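You operate a simulated robot arm through the tools that you are given. There is no shell and no other tool. Be economical: measure what you need, move in short steps, check, and stop when the job is done.

The job below is to be done with a simulated robot arm. You get a single attempt, and the scene is never put back.

JOB
Set the four cushion gauges on the cabinet next to press C to 3.5 bar.

The check looks at the end state, three seconds after you hand in, the way a careful person would. Anything else that was tipped, shoved, dropped, spilled or broken makes it a failure.

ROBOT AND FRAMES
A 7-joint arm with a two-finger gripper, hanging from a carriage that runs on a rail from [-1983, -8] to [897, 4] (x, y) and turns from -6.318 to 5.69 rad about z. Base frame: it is fixed where the carriage stands at the start and does not move with it; the origin is on the floor, on the carriage's upright axis, x ahead of it, y to its left, z up. Units: mm, rad, N and s.
With the tool pointing down near the work surface it reaches from about 100 to 540 mm from the robot's upright axis, wherever it stands. Its first joint turns from -2.897 to 2.897 rad. Places, roughly: balance knob next to press C [500, -400, 1500]; blow four knob by press C [500, -400, 500]; blow one knob by press C [500, -400, 800]; blow three knob by press C [500, -400, 600]; blow two knob by press C [500, -400, 700]; clutch knob next to press C [500, -400, 1600]; eject knob next to press C [500, -400, 1000]; stacker knob next to press C [500, -400, 400]. Payload 1.37 kg.
The tool frame sits at the grasp point between the pads (the TCP): z along the fingers, y along the line on which they close. The tips reach 16 mm beyond it. The gripper opens to 92 mm. The gripper's body begins 74 mm behind the TCP.
Orientation is that of the tool frame in the base frame, as a unit quaternion [w, x, y, z]. With the fingers straight down and closing along the base's y, the tool's x points along the base's -x, its y along +y and its z along -z.

CONTROLS
- The arm moves only by the tool nudge_tool. Its arguments are lists of equal length, an entry for each row: "translation": the shift along the base's x, y, z in mm, a list of three; "angular": the turn, a rotation vector about the base's x, y, z in rad, a list of three. In form: {"translation": [[dx, dy, dz], ...], "angular": [[ax, ay, az], ...]}. A call has 1 to 20 rows; each row shifts and turns the commanded pose from where the row before left it. "hand" is the closure, from 0 (fully open) to 1 (shut), set as the call begins (left out, the last holds). A row lasts 0.2 s, in which the tool goes at most 50 mm and 0.15 rad; a call with a longer step from one row to the next is refused whole, and so is a gripper value outside its range. Where a pose cannot be reached the arm comes as near as it can. A force on the tool above 40 N (or 10 N above the force at the start of the call, whichever is more), or a blocked arm, ends the call early, and 0.2 s more pass. Each finger halts on what it meets, pressing with about 22 N; the grip force reading is that of the motor and also rises with nothing between the fingers. The clock runs only during rows and for 0.2 s after the last one: add rows that do not move to give the fingers time. It gives the time, the measured TCP pose, the force on the tool (base axes), the opening and the grip force at its end, in the units of the frame above (readings bear some noise), with the torque about the TCP (base axes, N m) and any sound that the robot's microphone picked up.
- Cameras (640 x 400 px; columns grow to the right, rows downward): "scene" is now at [244.8, -58.2, 1819.6]; the picture's right is [-0.78, -0.62, 0.00], its down [-0.50, 0.63, -0.60] and it looks along [0.37, -0.47, -0.80] (base axes); focal length 247 px, centre (320, 200). "wrist" rides on the gripper at [71, 19, -111] in the tool frame; the picture's right is [-0.26, 0.97, 0.00], its down [-0.78, -0.21, -0.59] and it looks along [-0.57, -0.15, 0.81] (tool axes); focal length 280 px, centre (320, 200).
- camera(camera): a new picture of that camera. The clock stands still meanwhile.
- lift_body(by): slides the trunk up (or, below 0, down) by that many mm; the arm and the scene camera ride with it, the base frame stays. It gives what a move gives, with no picture.
- drive_base(legs): drives the robot by 1 to 6 legs, each [ahead, left, turn to the left] in mm, mm and rad, along the robot's own axes; the way and the turn of a leg run together, so that a leg with both is an arc; at most 1500 mm and 3.142 rad a leg. The arm and the cameras ride along, it lands a little off, and it stops where it bumps. It keeps to its track: a leg is cut to what the track allows. It gives what a move gives.
- aim_head(pan, tilt): turns the head with the scene camera to pan (to the left, within 2.705 rad either way) and tilt (down, from -0.506 to 1.204), counted from straight ahead of the robot. It gives what a move gives.
- locate(camera, pixels): for up to 12 pixels [column, row] of the newest picture of that camera ("zoom" is the newest enlarged one), the place [x, y, z] in the base frame of the surface seen there, good to about 2 mm. The clock stands still meanwhile.
- zoom(camera, box): a new picture of the part [left, top, right, bottom] of that camera's present view, enlarged. The clock stands still meanwhile.
- job_done(): hands the job in; it is judged then, once.

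Work in short steps. Measure before you move; look again where a grasp or a placing could have gone wrong, and mend it. You have 80 turns and 68 pictures in all, those below and enlarged ones among them. Open the gripper and draw the arm clear of the work before you hand the job in, unless the task says otherwise; then end with one line.

The tools are called after "Call:" as a command line: name --argument value ..., lists and objects as JSON in quotes. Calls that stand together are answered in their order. nudge_tool: Moves the arm, as the interface text tells. Its arguments: {"type":"object","properties":{"translation":{"type":"array","items":{"type":"array","items":{"type":"number"}}},"angular":{"type":"array","items":{"type":"array","items":{"type":"number"}}},"hand":{"type":"number"}},"required":["translation","angular"]} The other tools are called the same way: lift_body (by) slides the trunk up or down; drive_base (legs) drives the base; aim_head (pan, tilt) turns the head that bears the scene camera; camera (camera) takes a picture; locate (camera, pixels) gives the place of the surface under pixels of a picture; zoom (camera, box) takes an enlarged picture of a part of a camera's view; job_done () hands the job in.

At the start:

```text
time: 0.0
tool_pos: [218.9, -203.0, 1000.0]
tool_rot: [0.0, 0.0, 1.0, 0.0]
ft_force: [-0.6, -0.8, -0.8]
torque: [-0.01, 0.01, 0.02]
grip_width: 91.9
grip_force: 0.1
trunk travel left (down, up): [-625.0, 35.0]
robot x, y, heading: [2.3, 3.2, -0.003]
head pan, tilt: [-0.901, 0.932]
```

scene: 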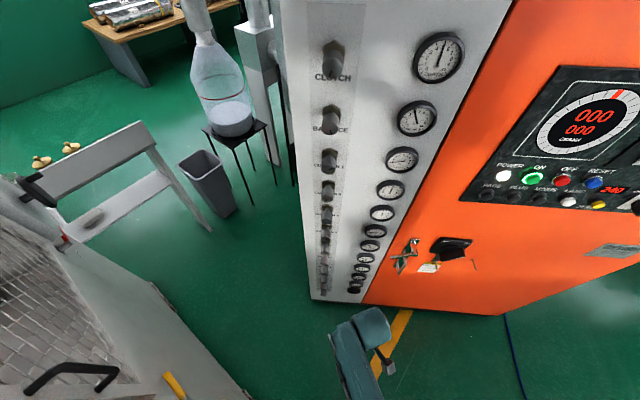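
wrist: 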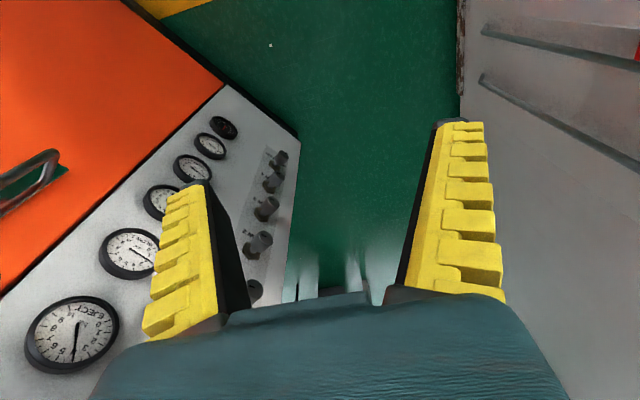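

The scene shows a column of knobs (col ~325) with gauges to the right. I zoom to read the labels.

Call:
zoom --camera "scene" --box '[280, 20, 480, 145]'

Call:
zoom --camera "scene" --box '[290, 140, 430, 228]'

Call:
locate --camera "scene" --pixels '[[334, 55], [330, 120], [329, 160], [327, 190], [326, 213], [326, 232], [439, 58], [417, 118], [402, 160], [391, 190], [300, 250], [360, 130]]'

```text
3.20 times, centred on (380, 82) of scene
```

zoom: 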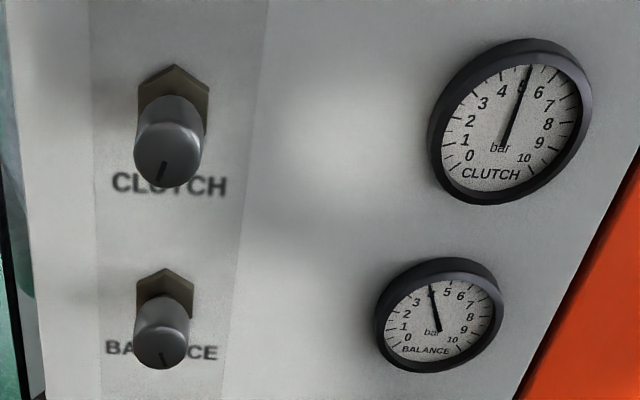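

```text
4.55 times, centred on (360, 184) of scene
```

zoom: 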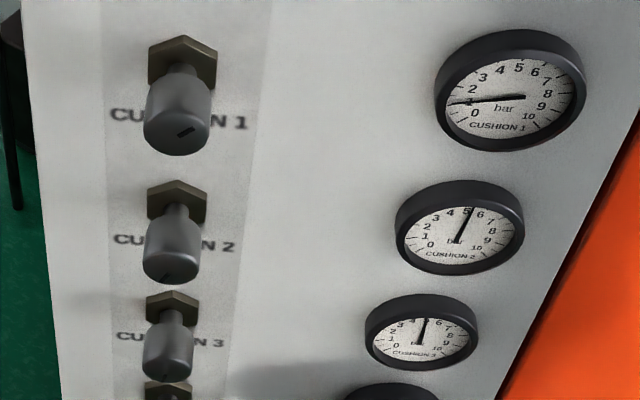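

```text
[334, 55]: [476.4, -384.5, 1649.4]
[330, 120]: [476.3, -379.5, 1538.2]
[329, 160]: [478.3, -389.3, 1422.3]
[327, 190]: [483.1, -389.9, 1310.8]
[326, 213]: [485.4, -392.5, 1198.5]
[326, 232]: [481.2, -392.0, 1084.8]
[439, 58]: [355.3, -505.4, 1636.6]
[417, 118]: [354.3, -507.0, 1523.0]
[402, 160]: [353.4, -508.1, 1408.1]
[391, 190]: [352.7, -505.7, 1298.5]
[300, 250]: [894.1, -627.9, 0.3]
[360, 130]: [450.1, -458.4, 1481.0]
```

Knobs for cushions 1–4 are near z 1420…1085. I measure the panel plane and look at the lower knobs/gauges.

Call:
locate --camera "scene" --pixels '[[300, 100], [380, 90], [370, 40], [302, 160], [365, 160], [355, 200], [310, 240], [345, 240]]'

Call:
zoom --camera "scene" --box '[300, 195, 412, 265]'

```text
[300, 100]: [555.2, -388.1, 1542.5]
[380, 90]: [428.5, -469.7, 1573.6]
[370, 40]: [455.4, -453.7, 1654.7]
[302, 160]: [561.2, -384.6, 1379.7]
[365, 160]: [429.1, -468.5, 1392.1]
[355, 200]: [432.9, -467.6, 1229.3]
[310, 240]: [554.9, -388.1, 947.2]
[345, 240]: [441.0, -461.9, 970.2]
```

```text
5.71 times, centred on (356, 230) of scene
```

zoom: 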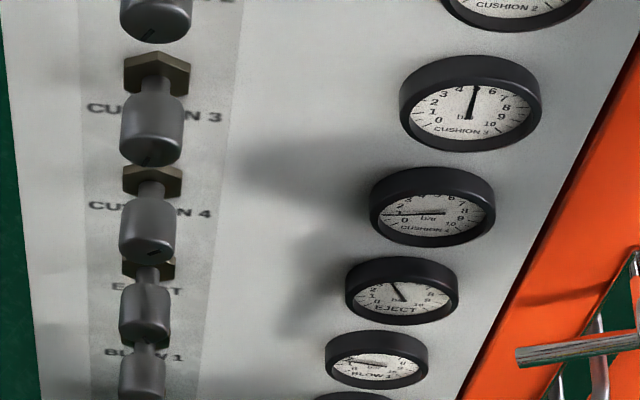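

Panel plane: normal n=(-0.536, 0.844), n·p=-625; knob axis foot about (501.5,-422). I turn the tool to face the panel with a 150 mm standoff at about cushion 3 height.

Call:
nudge_tool --translation '[[11.2, -5.1, 10.8], [11.2, -5.1, 10.8], [11.2, -5.1, 10.8], [11.2, -5.1, 10.8], [11.2, -5.1, 10.8], [11.2, -5.1, 10.8], [11.2, -5.1, 10.8], [11.2, -5.1, 10.8], [11.2, -5.1, 10.8], [11.2, -5.1, 10.8], [11.2, -5.1, 10.8], [11.2, -5.1, 10.8], [11.2, -5.1, 10.8], [11.2, -5.1, 10.8], [11.2, -5.1, 10.8], [11.2, -5.1, 10.8], [11.2, -5.1, 10.8], [11.2, -5.1, 10.8]]' --angular '[[0, 0, -0.1436], [0, 0, -0.1436], [0, 0, -0.1436], [0, 0, -0.1436], [0, 0, -0.1436], [0, 0, -0.1436], [0, 0, -0.1436], [-0.1205, -0.0765, 0], [-0.1205, -0.0765, 0], [-0.1205, -0.0765, 0], [-0.1205, -0.0765, 0], [-0.1205, -0.0765, 0], [-0.1205, -0.0765, 0], [-0.1205, -0.0765, 0], [-0.1205, -0.0765, 0], [-0.1205, -0.0765, 0], [-0.1205, -0.0765, 0], [-0.1205, -0.0765, 0]]'

Call:
camera --camera "wrist"

Call:
camera --camera "scene"

```text
time: 3.8
tool_pos: [421.5, -295.9, 1194.0]
tool_rot: [0.619, 0.34, 0.621, -0.339]
ft_force: [0.3, -0.1, -0.2]
torque: [0.01, -0.02, -0.01]
grip_width: 92.0
grip_force: 0.1
trunk travel left (down, up): [-625.0, 35.0]
robot x, y, heading: [-0.5, -3.0, 0.007]
head pan, tilt: [-0.901, 0.932]
```

```text
62 pictures are left
```

wrist: 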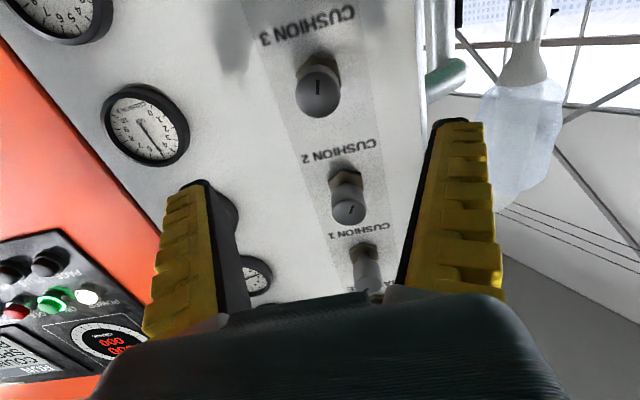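

```text
61 pictures are left
```

scene: 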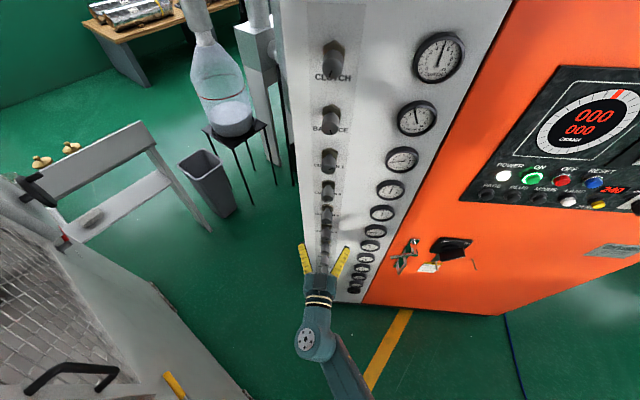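

The wrist camera looks up at knobs 3 (318,92), 2 (348,205), 1 (367,280). I locate their faces and a gauge.

Call:
locate --camera "wrist" --pixels '[[318, 88], [297, 92], [339, 92], [318, 115], [318, 55], [349, 212], [335, 210], [364, 210], [348, 172], [365, 262], [145, 125], [270, 100]]'

Call:
zoom --camera "wrist" --box '[240, 20, 420, 132]'

```text
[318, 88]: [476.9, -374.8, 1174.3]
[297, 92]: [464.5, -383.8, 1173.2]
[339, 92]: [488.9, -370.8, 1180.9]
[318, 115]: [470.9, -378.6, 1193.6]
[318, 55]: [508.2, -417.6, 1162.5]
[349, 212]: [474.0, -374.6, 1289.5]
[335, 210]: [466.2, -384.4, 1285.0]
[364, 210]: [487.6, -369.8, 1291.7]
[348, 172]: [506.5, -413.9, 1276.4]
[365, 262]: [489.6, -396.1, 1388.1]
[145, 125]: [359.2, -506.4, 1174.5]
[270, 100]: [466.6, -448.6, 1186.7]
```

```text
3.56 times, centred on (330, 76) of wrist
```

zoom: 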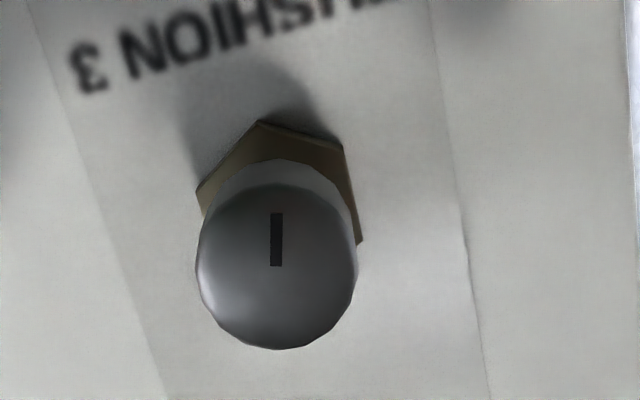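

I refine the face centre of knob 3 and see the others.

Call:
locate --camera "zoom" --pixels '[[278, 342], [277, 300], [277, 266], [277, 213], [277, 192], [202, 262], [352, 262], [277, 168], [240, 240], [315, 240]]'

Call:
zoom --camera "wrist" --box '[308, 150, 408, 212]'

```text
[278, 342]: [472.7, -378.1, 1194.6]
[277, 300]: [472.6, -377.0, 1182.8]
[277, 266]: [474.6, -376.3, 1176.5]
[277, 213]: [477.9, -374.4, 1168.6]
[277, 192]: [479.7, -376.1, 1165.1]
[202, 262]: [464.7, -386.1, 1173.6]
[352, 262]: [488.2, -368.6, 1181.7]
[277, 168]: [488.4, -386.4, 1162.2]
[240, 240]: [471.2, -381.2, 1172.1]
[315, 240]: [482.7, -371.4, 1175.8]
```

```text
6.40 times, centred on (358, 181) of wrist
```

zoom: 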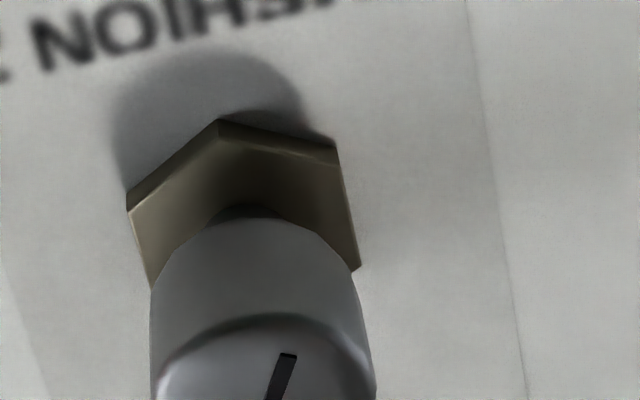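

Knob 3: face centre about (475.5,-376.5,1178), radius ~15, face 53 mm off the panel. I move in so TCP is 43 mm off the panel, centred at z 1178.

Call:
nudge_tool --translation '[[0, 0, -16], [20, -29.5, 0], [20, -29.5, 0], [19.1, -29.6, 0], [0, 0, 0]]' --angular '[[0, 0, 0], [0, 0, 0], [0, 0, 0], [0, 0, 0], [0, 0, 0]]'

Call:
camera --camera "wrist"

Call:
zoom --camera "scene" --box '[290, 150, 430, 238]'

```text
time: 5.0
tool_pos: [479.3, -384.8, 1178.4]
tool_rot: [0.62, 0.34, 0.62, -0.34]
ft_force: [0.1, 0.7, 0.2]
torque: [0.04, 0.0, 0.01]
grip_width: 92.0
grip_force: 0.1
trunk travel left (down, up): [-625.0, 35.0]
robot x, y, heading: [-4.3, 0.4, -0.003]
head pan, tilt: [-0.901, 0.932]
```

```text
58 pictures are left
```

wrist: 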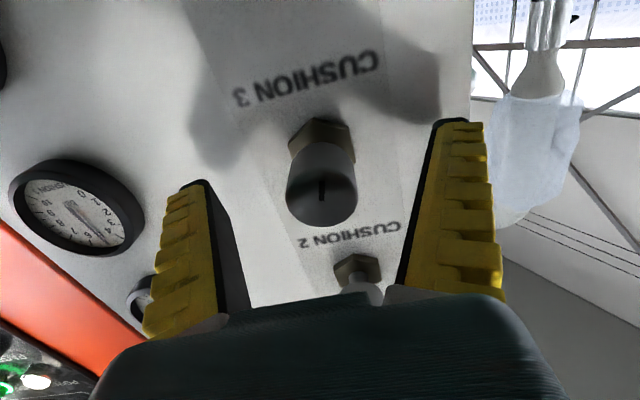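

```text
4.55 times, centred on (360, 194) of scene
```

zoom: 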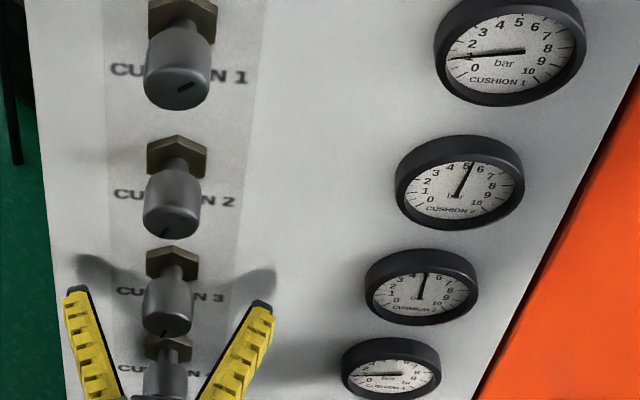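

The knob sits between the fingers at the projected TCP pixel (320,187). I close, then check.

Call:
nudge_tool --translation '[[0, 0, 0], [0, 0, 0], [0, 0, 0], [0, 0, 0]]' --angular '[[0, 0, 0], [0, 0, 0], [0, 0, 0], [0, 0, 0]]' --hand 1

Call:
zoom --camera "scene" --box '[340, 170, 420, 220]'

```text
time: 6.0
tool_pos: [479.6, -384.4, 1179.6]
tool_rot: [0.62, 0.341, 0.619, -0.34]
ft_force: [-5.2, 6.9, 6.2]
torque: [-0.23, -0.12, 0.03]
grip_width: 26.1
grip_force: 28.3
trunk travel left (down, up): [-625.0, 35.0]
robot x, y, heading: [-0.5, -4.7, 0.001]
head pan, tilt: [-0.901, 0.932]
```

```text
8.00 times, centred on (380, 195) of scene
```

zoom: 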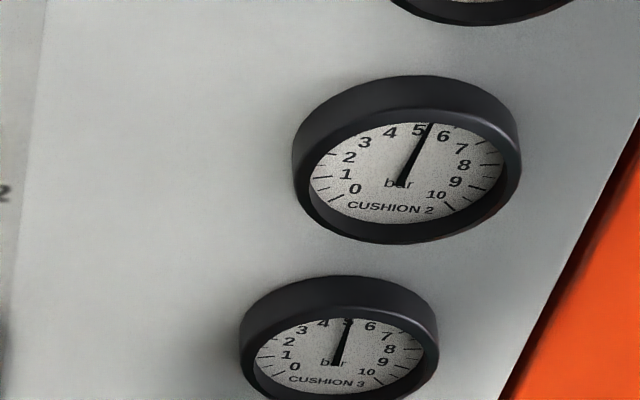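

Gripped at 26 mm; gauge 3 reads ~5. I turn 0.4 rad counter-clockwise (rotation along +n) as a test.

Call:
nudge_tool --translation '[[0, 0, 0], [0, 0, 0], [0, 0, 0], [0, 0, 0], [0, 0, 0]]' --angular '[[-0.0536, 0.0844, 0], [-0.0536, 0.0844, 0], [-0.0536, 0.0844, 0], [-0.0536, 0.0844, 0], [0, 0, 0]]'

Call:
zoom --camera "scene" --box '[340, 170, 420, 220]'

Call:
camera --camera "wrist"

```text
time: 7.2
tool_pos: [479.8, -384.3, 1178.5]
tool_rot: [0.539, 0.211, 0.675, -0.457]
ft_force: [-5.8, 7.3, 11.7]
torque: [-0.27, -0.18, 0.01]
grip_width: 26.1
grip_force: 28.5
trunk travel left (down, up): [-625.0, 35.0]
robot x, y, heading: [0.7, -3.4, 0.001]
head pan, tilt: [-0.901, 0.932]
```

```text
8.00 times, centred on (380, 195) of scene
```

zoom: 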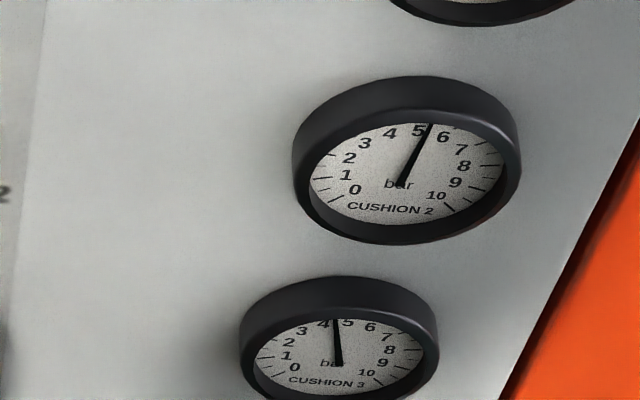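

```text
54 pictures are left
```

wrist: 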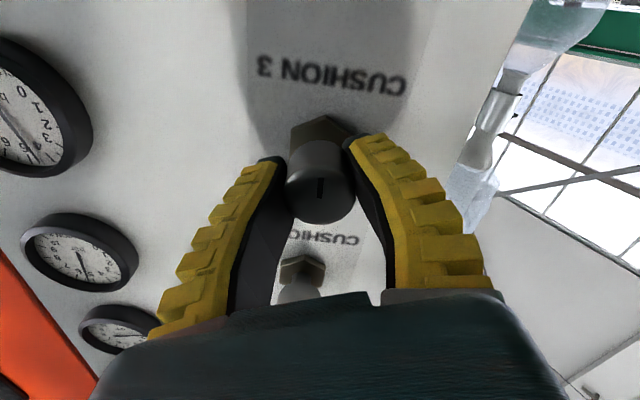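

Works: 5.0→~4.4 for 0.4 rad. I turn 0.5 more, then read gauge closely.

Call:
nudge_tool --translation '[[0, 0, 0], [0, 0, 0], [0, 0, 0], [0, 0, 0], [0, 0, 0], [0, 0, 0]]' --angular '[[-0.0536, 0.0844, 0], [-0.0536, 0.0844, 0], [-0.0536, 0.0844, 0], [-0.0536, 0.0844, 0], [-0.0536, 0.0844, 0], [0, 0, 0]]'

Call:
zoom --camera "scene" --box '[364, 198, 404, 223]'

Call:
camera --camera "wrist"

```text
time: 8.6
tool_pos: [480.3, -385.0, 1178.9]
tool_rot: [0.409, 0.037, 0.706, -0.577]
ft_force: [-10.2, 6.9, 16.2]
torque: [-0.32, -0.18, 0.03]
grip_width: 26.0
grip_force: 27.6
trunk travel left (down, up): [-625.0, 35.0]
robot x, y, heading: [-2.8, -2.4, -0.0]
head pan, tilt: [-0.901, 0.932]
```

```text
16.00 times, centred on (384, 210) of scene
```

zoom: 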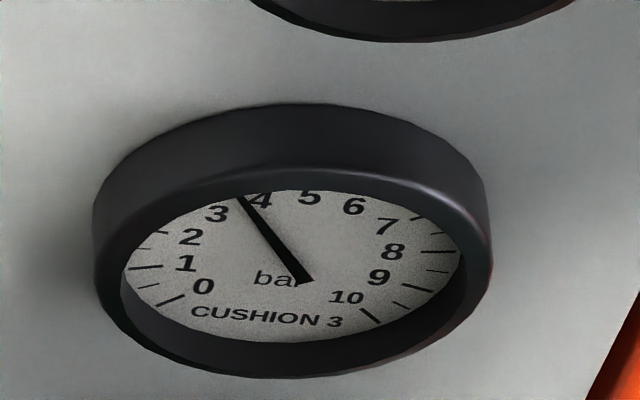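

```text
52 pictures are left
```

wrist: 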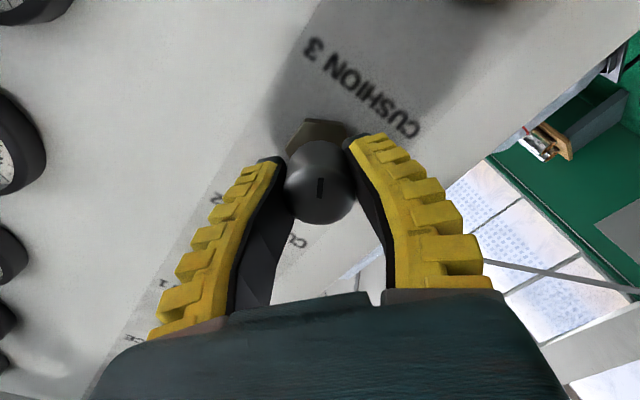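

Affine reading of gauge 3: ~3.71 bar (about 1.5 bar/rad). I turn another 0.14 rad and release.

Call:
nudge_tool --translation '[[0, 0, 0], [0, 0, 0], [0, 0, 0]]' --angular '[[-0.0375, 0.0591, 0], [-0.0375, 0.0591, 0], [0, 0, 0]]'

Call:
zoom --camera "scene" --box '[364, 198, 404, 223]'

```text
time: 9.4
tool_pos: [479.6, -384.0, 1179.6]
tool_rot: [0.368, -0.012, 0.707, -0.604]
ft_force: [-10.5, 5.5, 17.5]
torque: [-0.27, -0.2, 0.02]
grip_width: 25.9
grip_force: 28.4
trunk travel left (down, up): [-625.0, 35.0]
robot x, y, heading: [-5.6, 0.2, -0.001]
head pan, tilt: [-0.901, 0.932]
```

```text
16.00 times, centred on (384, 210) of scene
```

zoom: 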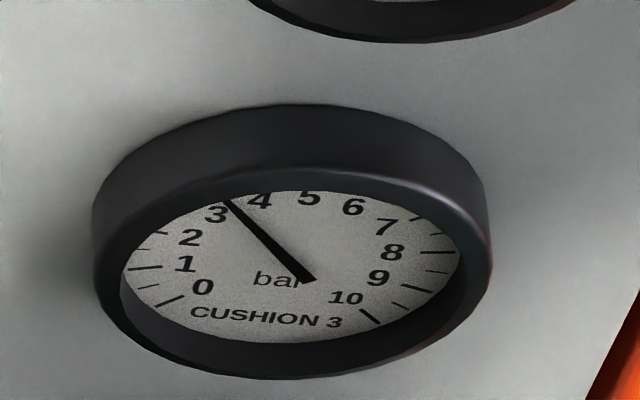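

Gauge 3 reads ~3.49. I release, back out 70 mm, unwind the wrist by 1.04 rad and move up to cushion 2 (z≈1290).

Call:
nudge_tool --translation '[[0, 0, 0], [0, 0, 0], [0, 0, 0], [-18.8, 29.5, 0], [-18.8, 29.5, 0], [0, 0, 0]]' --angular '[[0, 0, 0], [0, 0, 0], [0, 0, 0], [0, 0, 0], [0, 0, 0], [0, 0, 0]]' --hand 0

Call:
nudge_tool --translation '[[0, 0, 14], [0, 0, 14], [0, 0, 14], [0, 0, 14], [0, 0, 14], [0, 0, 14], [0, 0, 14], [0, 0, 13], [0, 0, 0]]' --angular '[[0.0697, -0.1097, 0], [0.0697, -0.1097, 0], [0.0697, -0.1097, 0], [0.0697, -0.1097, 0], [0.0697, -0.1097, 0], [0.0697, -0.1097, 0], [0.0697, -0.1097, 0], [0.0697, -0.1097, 0], [0, 0, 0]]'

Call:
zoom --camera "scene" --box '[364, 198, 404, 223]'

Call:
camera --camera "wrist"

```text
time: 10.8
tool_pos: [440.3, -324.5, 1178.7]
tool_rot: [0.368, -0.012, 0.707, -0.603]
ft_force: [0.0, 0.6, -0.1]
torque: [0.04, -0.01, 0.03]
grip_width: 91.8
grip_force: 0.0
trunk travel left (down, up): [-625.0, 35.0]
robot x, y, heading: [-1.3, -1.1, -0.0]
head pan, tilt: [-0.901, 0.932]
```

```text
time: 12.8
tool_pos: [441.9, -324.7, 1288.6]
tool_rot: [0.619, 0.342, 0.62, -0.34]
ft_force: [0.9, 0.4, -1.2]
torque: [0.01, 0.01, 0.01]
grip_width: 92.3
grip_force: 0.1
trunk travel left (down, up): [-625.0, 35.0]
robot x, y, heading: [0.6, 0.5, -0.003]
head pan, tilt: [-0.901, 0.932]
```

```text
16.00 times, centred on (384, 210) of scene
```

zoom: 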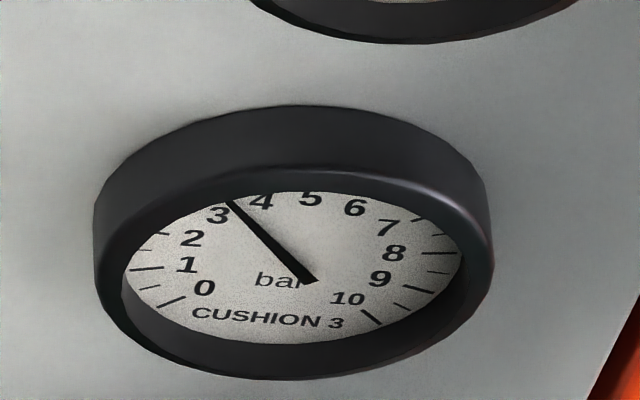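

```text
49 pictures are left
```

wrist: 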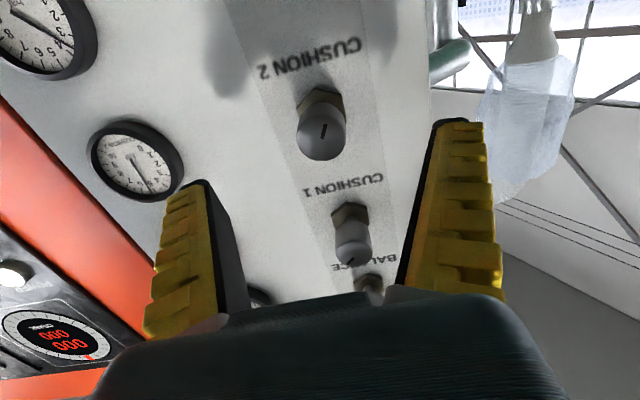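

Gauge 3 held at 3.5. I measure knob 2's face at (321,132).

Call:
locate --camera "wrist" --pixels '[[299, 132], [343, 136], [320, 158], [322, 116], [321, 132], [351, 262], [335, 240], [368, 240]]'

```text
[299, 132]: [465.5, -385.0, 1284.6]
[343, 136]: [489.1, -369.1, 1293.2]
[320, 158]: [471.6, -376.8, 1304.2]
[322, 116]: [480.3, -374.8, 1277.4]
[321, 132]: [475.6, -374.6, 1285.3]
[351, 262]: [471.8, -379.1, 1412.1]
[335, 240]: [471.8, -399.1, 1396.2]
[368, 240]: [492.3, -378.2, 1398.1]
```

Knob 2 centre z≈1289. Move in, close, and turn counter-clockwise 1.05 rad.

Call:
nudge_tool --translation '[[19, -29.8, 0.5], [19, -29.8, 0], [0, 0, 0]]' --angular '[[0, 0, 0], [0, 0, 0], [0, 0, 0]]'

Call:
nudge_tool --translation '[[0, 0, 0], [0, 0, 0], [0, 0, 0], [0, 0, 0], [0, 0, 0], [0, 0, 0], [0, 0, 0], [0, 0, 0], [0, 0, 0], [0, 0, 0], [0, 0, 0], [0, 0, 0], [0, 0, 0], [0, 0, 0], [0, 0, 0]]' --angular '[[0, 0, 0], [0, 0, 0], [0, 0, 0], [0, 0, 0], [-0.0563, 0.0886, 0], [-0.0563, 0.0886, 0], [-0.0563, 0.0886, 0], [-0.0563, 0.0886, 0], [-0.0563, 0.0886, 0], [-0.0563, 0.0886, 0], [-0.0563, 0.0886, 0], [-0.0563, 0.0886, 0], [-0.0563, 0.0886, 0], [-0.0563, 0.0886, 0], [0, 0, 0]]' --hand 1

Call:
zoom --camera "scene" --box '[371, 176, 411, 201]'

```text
time: 13.6
tool_pos: [480.9, -384.6, 1289.2]
tool_rot: [0.619, 0.341, 0.62, -0.34]
ft_force: [0.3, 0.4, -0.1]
torque: [0.02, 0.01, 0.01]
grip_width: 92.0
grip_force: 0.0
trunk travel left (down, up): [-625.0, 35.0]
robot x, y, heading: [1.9, 0.9, -0.002]
head pan, tilt: [-0.901, 0.932]
```

```text
time: 16.8
tool_pos: [478.8, -385.4, 1292.7]
tool_rot: [0.365, -0.016, 0.706, -0.607]
ft_force: [-18.9, 2.8, 17.7]
torque: [-0.19, -0.16, -0.07]
grip_width: 24.8
grip_force: 27.8
trunk travel left (down, up): [-625.0, 35.0]
robot x, y, heading: [-3.1, 1.1, 0.002]
head pan, tilt: [-0.901, 0.932]
```

```text
16.00 times, centred on (391, 188) of scene
```

zoom: 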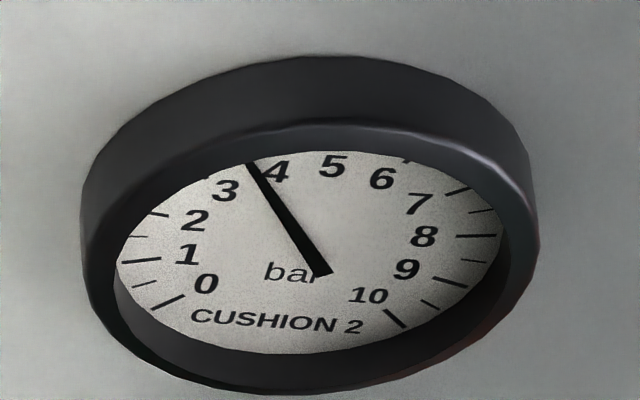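

Gauge 2 ≈3.73. I turn 0.155 rad more.

Call:
nudge_tool --translation '[[0, 0, 0], [0, 0, 0], [0, 0, 0]]' --angular '[[-0.0416, 0.0654, 0], [-0.0416, 0.0654, 0], [0, 0, 0]]'

Call:
zoom --camera "scene" --box '[371, 176, 411, 201]'

```text
time: 17.6
tool_pos: [479.5, -385.0, 1292.5]
tool_rot: [0.317, -0.069, 0.702, -0.634]
ft_force: [-16.7, 2.8, 21.4]
torque: [-0.21, -0.14, -0.12]
grip_width: 25.0
grip_force: 27.9
trunk travel left (down, up): [-625.0, 35.0]
robot x, y, heading: [-0.5, 2.7, 0.003]
head pan, tilt: [-0.901, 0.932]
```

```text
16.00 times, centred on (391, 188) of scene
```

zoom: 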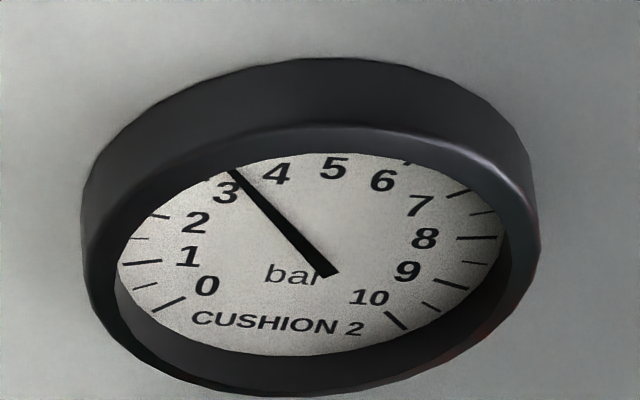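

Gauge 2 ≈3.48. Release, back out 70 mm, go up 111 mm to knob 1 (z≈1400), unwinding by only 0.15 rad.

Call:
nudge_tool --translation '[[0, 0, 0], [0, 0, 0], [0, 0, 0], [-18.8, 29.5, 0], [-18.8, 29.5, 0], [0, 0, 37], [0, 0, 37], [0, 0, 37], [0, 0, 0]]' --angular '[[0, 0, 0], [0, 0, 0], [0, 0, 0], [0, 0, 0], [0, 0, 0], [0.0268, -0.0422, 0], [0.0268, -0.0422, 0], [0.0268, -0.0422, 0], [0, 0, 0]]' --hand 0

Call:
camera --camera "wrist"

Call:
zoom --camera "scene" --box '[300, 130, 428, 210]'

```text
time: 19.6
tool_pos: [441.3, -325.3, 1400.7]
tool_rot: [0.363, -0.017, 0.707, -0.606]
ft_force: [0.1, 0.0, -0.3]
torque: [-0.02, -0.01, -0.04]
grip_width: 91.8
grip_force: 0.1
trunk travel left (down, up): [-625.0, 35.0]
robot x, y, heading: [-0.6, 2.6, -0.003]
head pan, tilt: [-0.901, 0.932]
```

```text
46 pictures are left
```

wrist: 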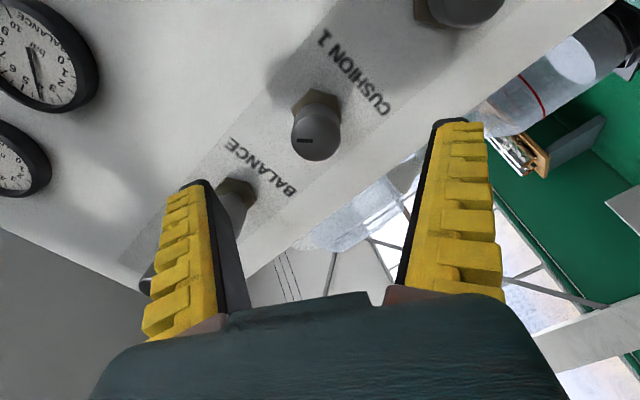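

```text
5.00 times, centred on (364, 170) of scene
```

zoom: 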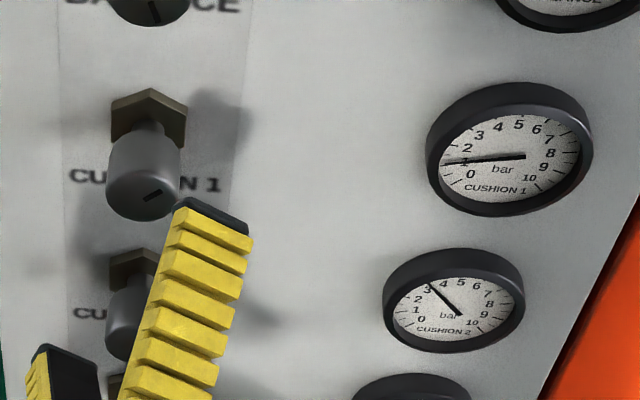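

Knob 1 appears at (318,130), same as knob 2 at this standoff. Move in, grip and turn clockwise 1.5 rad.

Call:
nudge_tool --translation '[[19, -29.8, 0], [19, -29.8, 0], [0, 0, 0]]' --angular '[[0, 0, 0], [0, 0, 0], [0, 0, 0]]'

Call:
nudge_tool --translation '[[0, 0, 0], [0, 0, 0], [0, 0, 0], [0, 0, 0], [0, 0, 0], [0, 0, 0], [0, 0, 0], [0, 0, 0], [0, 0, 0], [0, 0, 0], [0, 0, 0], [0, 0, 0], [0, 0, 0], [0, 0, 0], [0, 0, 0], [0, 0, 0]]' --angular '[[0, 0, 0], [0, 0, 0], [0, 0, 0], [0, 0, 0], [0.0731, -0.1151, 0], [0.0731, -0.1151, 0], [0.0731, -0.1151, 0], [0.0731, -0.1151, 0], [0.0731, -0.1151, 0], [0.0731, -0.1151, 0], [0.0731, -0.1151, 0], [0.0731, -0.1151, 0], [0.0731, -0.1151, 0], [0.0731, -0.1151, 0], [0.0731, -0.1151, 0], [0, 0, 0]]' --hand 1

Call:
zoom --camera "scene" --box '[382, 147, 422, 172]'

```text
time: 20.4
tool_pos: [480.5, -382.9, 1399.9]
tool_rot: [0.364, -0.017, 0.707, -0.606]
ft_force: [0.2, -0.4, 0.2]
torque: [0.0, 0.02, 0.03]
grip_width: 92.1
grip_force: 0.0
trunk travel left (down, up): [-625.0, 35.0]
robot x, y, heading: [-3.5, 0.0, -0.0]
head pan, tilt: [-0.901, 0.932]
```

```text
time: 23.8
tool_pos: [480.5, -384.6, 1403.7]
tool_rot: [0.682, 0.469, 0.527, -0.195]
ft_force: [-12.4, 15.2, 24.9]
torque: [-0.19, -0.11, -0.1]
grip_width: 25.0
grip_force: 27.8
trunk travel left (down, up): [-625.0, 35.0]
robot x, y, heading: [-1.8, -3.4, 0.001]
head pan, tilt: [-0.901, 0.932]
```

```text
16.00 times, centred on (402, 160) of scene
```

zoom: 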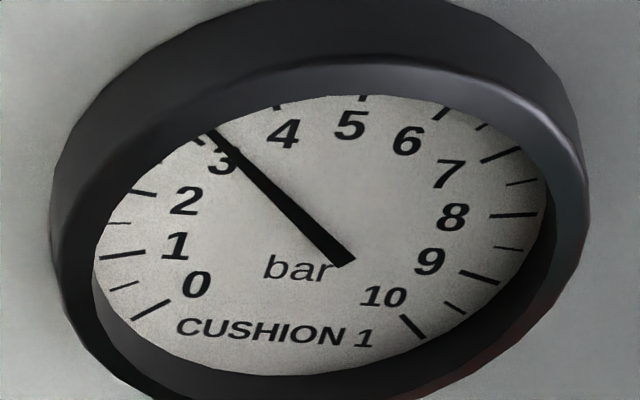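

Gauge 1 ≈3.24. Turn another 0.17 rad clockwise.

Call:
nudge_tool --translation '[[0, 0, 0], [0, 0, 0], [0, 0, 0]]' --angular '[[0.0456, -0.0717, 0], [0.0456, -0.0717, 0], [0, 0, 0]]'

Call:
zoom --camera "scene" --box '[382, 147, 422, 172]'

```text
time: 24.6
tool_pos: [480.2, -386.2, 1405.3]
tool_rot: [0.696, 0.512, 0.485, -0.136]
ft_force: [-10.1, 15.1, 24.3]
torque: [-0.2, -0.14, -0.06]
grip_width: 24.8
grip_force: 28.4
trunk travel left (down, up): [-625.0, 35.0]
robot x, y, heading: [0.9, -1.2, -0.003]
head pan, tilt: [-0.901, 0.932]
```

```text
16.00 times, centred on (402, 160) of scene
```

zoom: 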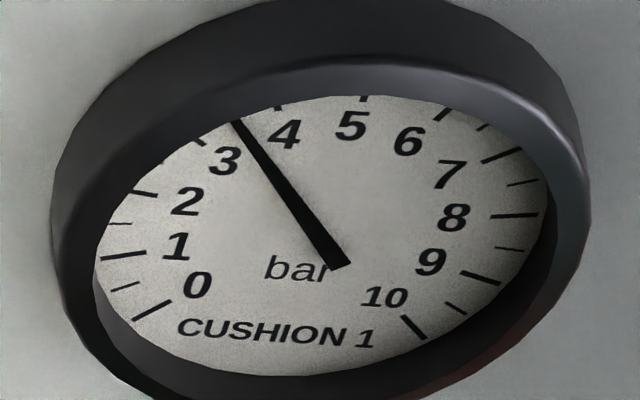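

Gauge 1 ≈3.52. Release, back out, go down 333 mm to knob 4 (z≈1067) while unwinding 1.7 rad counter-clockwise.

Call:
nudge_tool --translation '[[0, 0, 0], [0, 0, 0], [0, 0, 0], [-18.8, 29.5, 0], [-18.8, 29.5, 0], [0, 0, 0]]' --angular '[[0, 0, 0], [0, 0, 0], [0, 0, 0], [0, 0, 0], [0, 0, 0], [0, 0, 0]]' --hand 0

Call:
nudge_tool --translation '[[0, 0, -27.75], [0, 0, -27.75], [0, 0, -27.75], [0, 0, -27.75], [0, 0, -27.75], [0, 0, -27.75], [0, 0, -27.75], [0, 0, -27.75], [0, 0, -27.75], [0, 0, -27.75], [0, 0, -27.75], [0, 0, -27.75], [0, 0, 0]]' --angular '[[-0.076, 0.1196, 0], [-0.076, 0.1196, 0], [-0.076, 0.1196, 0], [-0.076, 0.1196, 0], [-0.076, 0.1196, 0], [-0.076, 0.1196, 0], [-0.076, 0.1196, 0], [-0.076, 0.1196, 0], [-0.076, 0.1196, 0], [-0.076, 0.1196, 0], [-0.076, 0.1196, 0], [-0.076, 0.1196, 0], [0, 0, 0]]'

Call:
camera --camera "wrist"

```text
time: 26.0
tool_pos: [442.8, -325.4, 1400.5]
tool_rot: [0.693, 0.511, 0.489, -0.137]
ft_force: [0.6, -0.4, 0.8]
torque: [0.03, -0.03, 0.03]
grip_width: 92.0
grip_force: 0.1
trunk travel left (down, up): [-625.0, 35.0]
robot x, y, heading: [0.9, -1.1, -0.0]
head pan, tilt: [-0.901, 0.932]
```

```text
time: 28.8
tool_pos: [432.8, -317.9, 1088.2]
tool_rot: [0.354, -0.028, 0.707, -0.612]
ft_force: [-0.4, -0.5, -0.7]
torque: [-0.02, 0.01, -0.01]
grip_width: 91.9
grip_force: 0.0
out of reach, approached as far as the arm can: row 12
trunk travel left (down, up): [-625.0, 35.0]
robot x, y, heading: [0.1, -1.6, -0.0]
head pan, tilt: [-0.901, 0.932]
```

```text
42 pictures are left
```

wrist: 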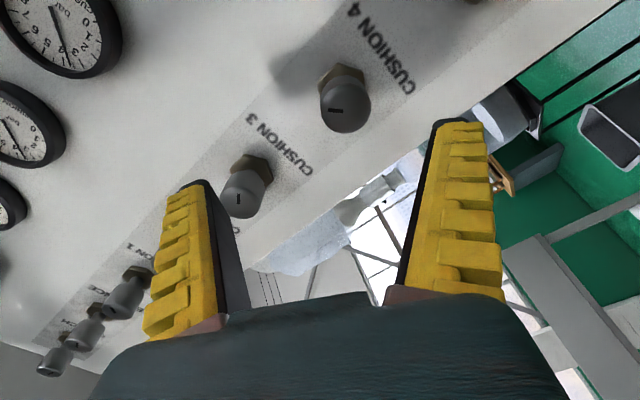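

The arm is at its reach limit at z 1088. I lower the trunk 110 mm to get arm margin.

Call:
lift_body --by -110

Call:
nudge_tool --translation '[[0, 0, 20], [0, 0, 20], [0, 0, 0]]' --angular '[[0, 0, 0], [0, 0, 0], [0, 0, 0]]'

```text
time: 30.2
tool_pos: [433.7, -317.6, 978.7]
tool_rot: [0.354, -0.027, 0.707, -0.612]
ft_force: [0.0, 0.4, 0.2]
torque: [-0.01, 0.0, 0.02]
grip_width: 91.8
grip_force: 0.0
trunk travel left (down, up): [-515.0, 145.0]
robot x, y, heading: [1.0, -0.6, -0.004]
head pan, tilt: [-0.901, 0.932]
```

```text
time: 31.0
tool_pos: [433.9, -317.5, 1019.4]
tool_rot: [0.354, -0.028, 0.707, -0.611]
ft_force: [-0.2, -1.2, -0.4]
torque: [-0.01, 0.01, -0.02]
grip_width: 91.8
grip_force: 0.1
trunk travel left (down, up): [-515.0, 145.0]
robot x, y, heading: [-0.4, -3.5, 0.002]
head pan, tilt: [-0.901, 0.932]
```

Now shift to knob 4's standoff at (441.5,-325,1067).

Call:
nudge_tool --translation '[[3.8, -3.8, 23.8], [3.8, -3.7, 23.8], [0, 0, 0]]' --angular '[[0.013, -0.021, 0], [0, 0, 0], [0, 0, 0]]'

Call:
camera --camera "wrist"

Call:
camera --camera "scene"

```text
time: 31.8
tool_pos: [442.9, -325.6, 1065.4]
tool_rot: [0.361, -0.02, 0.708, -0.607]
ft_force: [0.1, -0.2, -0.1]
torque: [-0.02, -0.03, 0.01]
grip_width: 91.7
grip_force: 0.0
trunk travel left (down, up): [-515.0, 145.0]
robot x, y, heading: [1.2, 0.5, 0.004]
head pan, tilt: [-0.901, 0.932]
```

```text
41 pictures are left
```

wrist: 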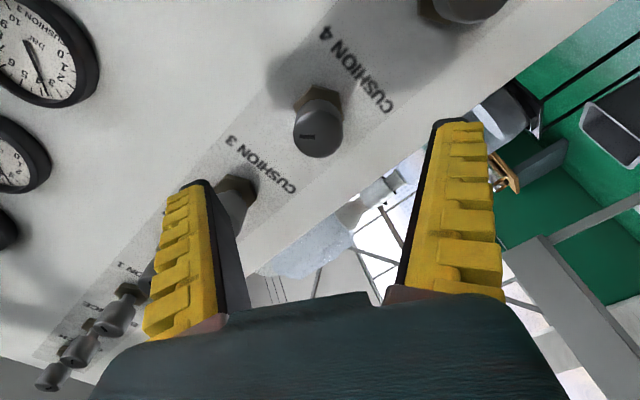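

```text
40 pictures are left
```

scene: 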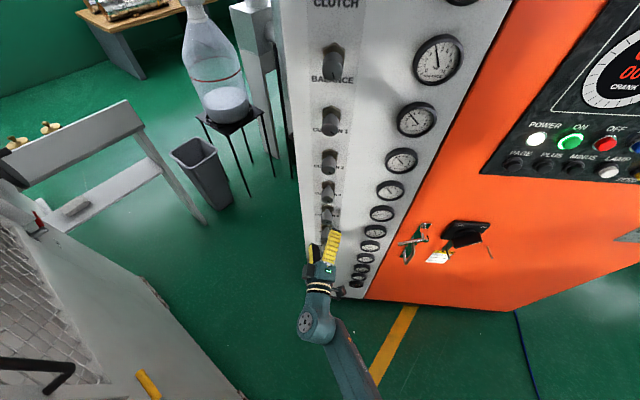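

Knob 4 at (318,128), same layout as before. Move in, grip, turn clockwise 1.5 rad.

Call:
nudge_tool --translation '[[18.5, -29.8, 0.5], [18.5, -29.8, 0.5], [0, 0, 0]]' --angular '[[0, 0, 0], [0, 0, 0], [0, 0, 0]]'

Call:
nudge_tool --translation '[[0, 0, 0], [0, 0, 0], [0, 0, 0], [0, 0, 0], [0, 0, 0], [0, 0, 0], [0, 0, 0], [0, 0, 0], [0, 0, 0], [0, 0, 0], [0, 0, 0], [0, 0, 0], [0, 0, 0], [0, 0, 0], [0, 0, 0], [0, 0, 0]]' --angular '[[0, 0, 0], [0, 0, 0], [0, 0, 0], [0, 0, 0], [0.0731, -0.1151, 0], [0.0731, -0.1151, 0], [0.0731, -0.1151, 0], [0.0731, -0.1151, 0], [0.0731, -0.1151, 0], [0.0731, -0.1151, 0], [0.0731, -0.1151, 0], [0.0731, -0.1151, 0], [0.0731, -0.1151, 0], [0.0731, -0.1151, 0], [0.0731, -0.1151, 0], [0, 0, 0]]' --hand 1

Call:
zoom --camera "scene" --box '[371, 176, 411, 201]'

```text
time: 32.6
tool_pos: [479.5, -385.5, 1066.4]
tool_rot: [0.362, -0.019, 0.707, -0.608]
ft_force: [0.0, 0.0, 1.4]
torque: [0.01, 0.0, 0.01]
grip_width: 92.0
grip_force: 0.0
trunk travel left (down, up): [-515.0, 145.0]
robot x, y, heading: [-1.7, 0.4, 0.003]
head pan, tilt: [-0.901, 0.932]
```

```text
time: 36.0
tool_pos: [479.5, -383.4, 1066.3]
tool_rot: [0.678, 0.468, 0.531, -0.195]
ft_force: [2.1, 6.0, -1.1]
torque: [-0.16, -0.1, 0.22]
grip_width: 25.4
grip_force: 27.9
trunk travel left (down, up): [-515.0, 145.0]
robot x, y, heading: [-0.1, -0.5, 0.001]
head pan, tilt: [-0.901, 0.932]
```

```text
16.00 times, centred on (391, 188) of scene
```

zoom: 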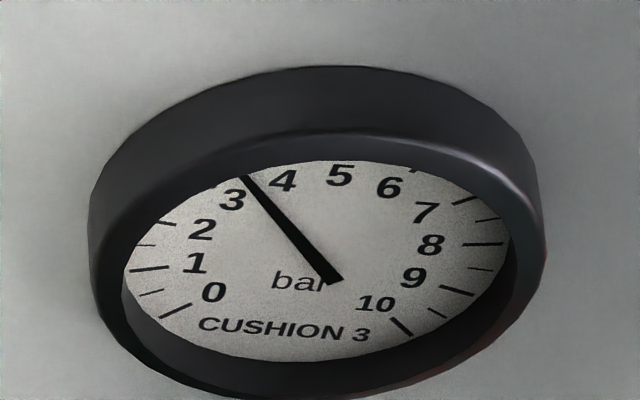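

That is gauge 3 (still ~3.5). Gauge 4 is at (382,213) now.

Call:
zoom --camera "scene" --box '[364, 200, 404, 225]'

```text
16.00 times, centred on (384, 212) of scene
```

zoom: 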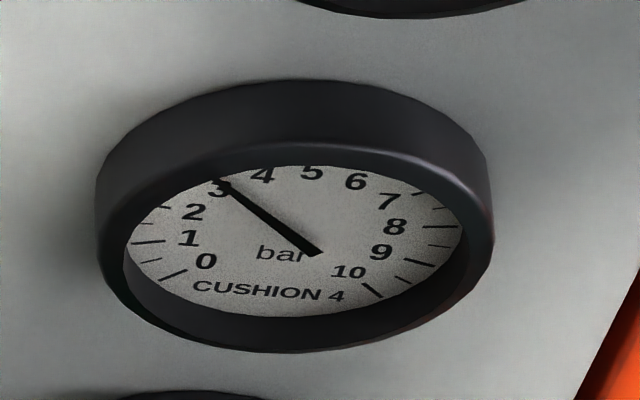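

Gauge 4 ≈3.31. Turn 0.12 rad more clockwise.

Call:
nudge_tool --translation '[[0, 0, 0], [0, 0, 0]]' --angular '[[0.0643, -0.1013, 0], [0, 0, 0]]'

Call:
zoom --camera "scene" --box '[364, 200, 404, 225]'

```text
time: 36.6
tool_pos: [477.6, -380.5, 1069.1]
tool_rot: [0.684, 0.501, 0.507, -0.155]
ft_force: [17.6, -9.6, -27.0]
torque: [0.01, 0.08, -0.07]
grip_width: 22.4
grip_force: 28.1
out of reach, approached as far as the arm can: row 1
trunk travel left (down, up): [-515.0, 145.0]
robot x, y, heading: [2.6, 5.0, -0.003]
head pan, tilt: [-0.901, 0.932]
```

```text
16.00 times, centred on (384, 212) of scene
```

zoom: 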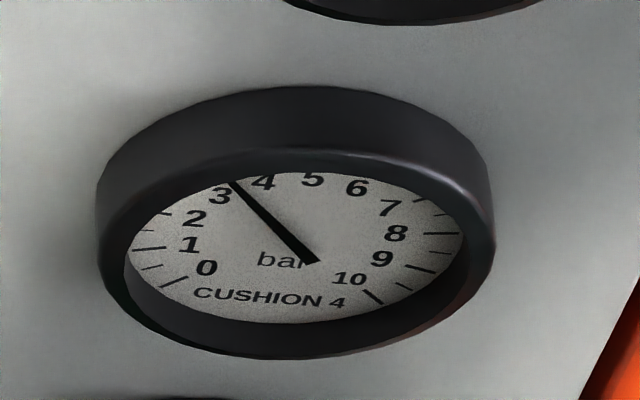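

Gauge 4 ≈3.53. The arm touched its limit, so I release and back out.

Call:
nudge_tool --translation '[[0, 0, 0], [0, 0, 0], [0, 0, 0], [0, 0, 0]]' --angular '[[0, 0, 0], [0, 0, 0], [0, 0, 0], [0, 0, 0]]' --hand 0

Call:
nudge_tool --translation '[[-18.8, 29.5, 0], [-18.8, 29.5, 0], [-18.8, 29.5, 0], [0, 0, 0]]' --angular '[[0, 0, 0], [0, 0, 0], [0, 0, 0], [0, 0, 0]]'

Call:
lift_body --by 110

Call:
camera --camera "scene"

```text
time: 37.6
tool_pos: [475.2, -381.5, 1073.6]
tool_rot: [0.689, 0.498, 0.503, -0.156]
ft_force: [0.1, 0.0, 0.4]
torque: [0.0, 0.03, 0.0]
grip_width: 91.7
grip_force: 0.1
trunk travel left (down, up): [-515.0, 145.0]
robot x, y, heading: [-3.2, -0.7, -0.005]
head pan, tilt: [-0.901, 0.932]
```

```text
time: 38.6
tool_pos: [420.0, -294.8, 1074.3]
tool_rot: [0.688, 0.499, 0.502, -0.157]
ft_force: [-0.7, -0.5, 0.0]
torque: [-0.01, 0.05, -0.01]
grip_width: 91.9
grip_force: 0.1
trunk travel left (down, up): [-515.0, 145.0]
robot x, y, heading: [-1.1, -1.7, 0.0]
head pan, tilt: [-0.901, 0.932]
```

```text
time: 40.0
tool_pos: [420.5, -293.9, 1184.3]
tool_rot: [0.689, 0.499, 0.503, -0.155]
ft_force: [1.0, -1.0, 1.1]
torque: [-0.01, 0.0, 0.03]
grip_width: 91.9
grip_force: 0.1
trunk travel left (down, up): [-625.0, 35.0]
robot x, y, heading: [1.7, -1.3, 0.003]
head pan, tilt: [-0.901, 0.932]
```

```text
36 pictures are left
```

scene: 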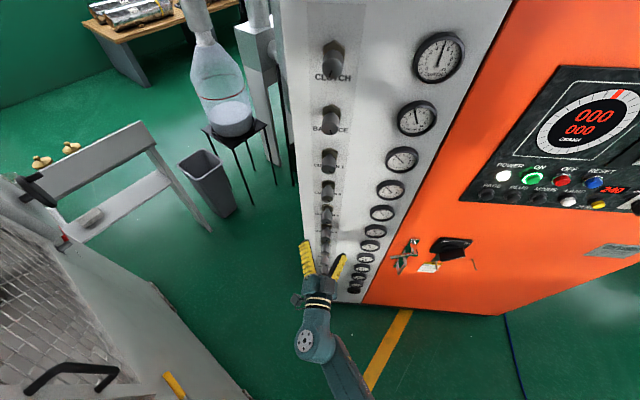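

The arm is clear. I verify all four gauges and the neighbours a last time.

Call:
zoom --camera "scene" --box '[382, 147, 422, 172]'

Call:
zoom --camera "scene" --box '[371, 176, 411, 201]'

Call:
zoom --camera "scene" --box '[364, 198, 404, 223]'

Call:
zoom --camera "scene" --box '[353, 219, 393, 244]'

Call:
zoom --camera "scene" --box '[290, 20, 480, 139]'

```text
16.00 times, centred on (402, 160) of scene
```

zoom: 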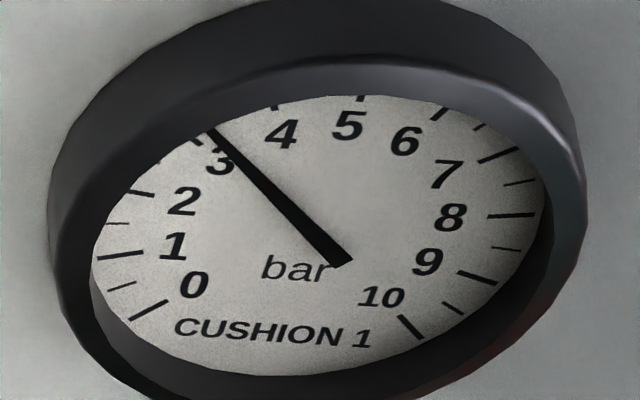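

```text
16.00 times, centred on (391, 188) of scene
```

zoom: 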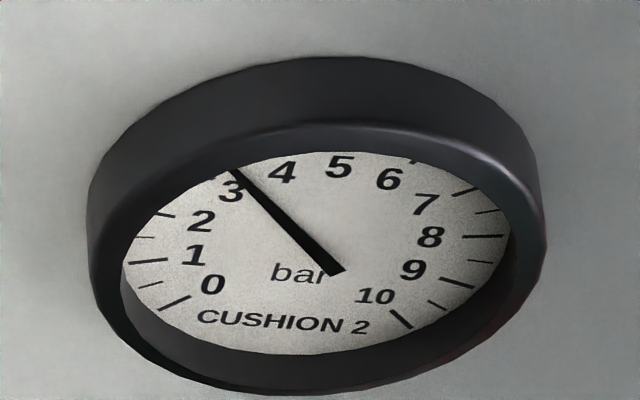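

```text
16.00 times, centred on (384, 210) of scene
```

zoom: 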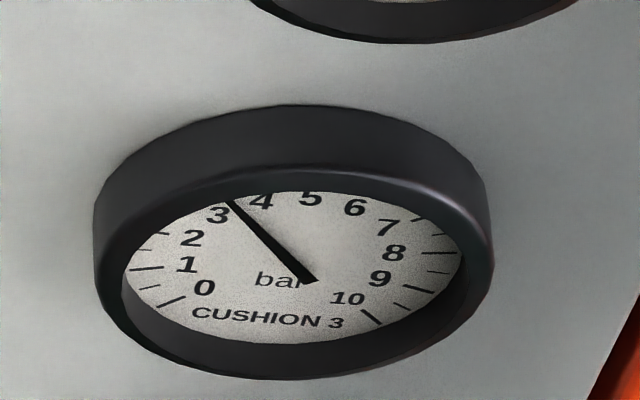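

```text
16.00 times, centred on (373, 232) of scene
```

zoom: 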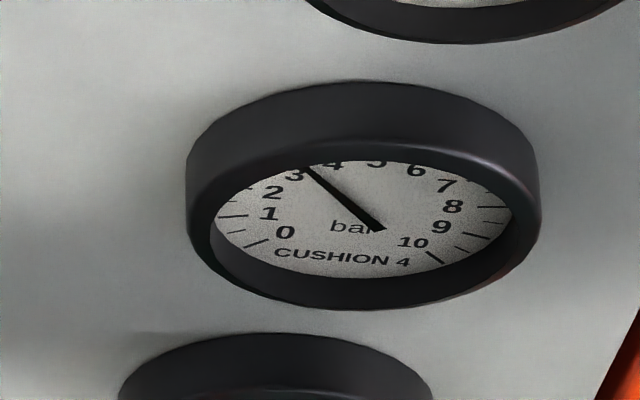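

```text
3.36 times, centred on (385, 80) of scene
```

zoom: 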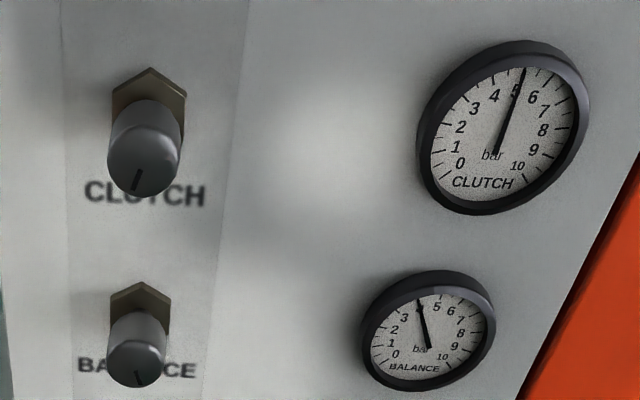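

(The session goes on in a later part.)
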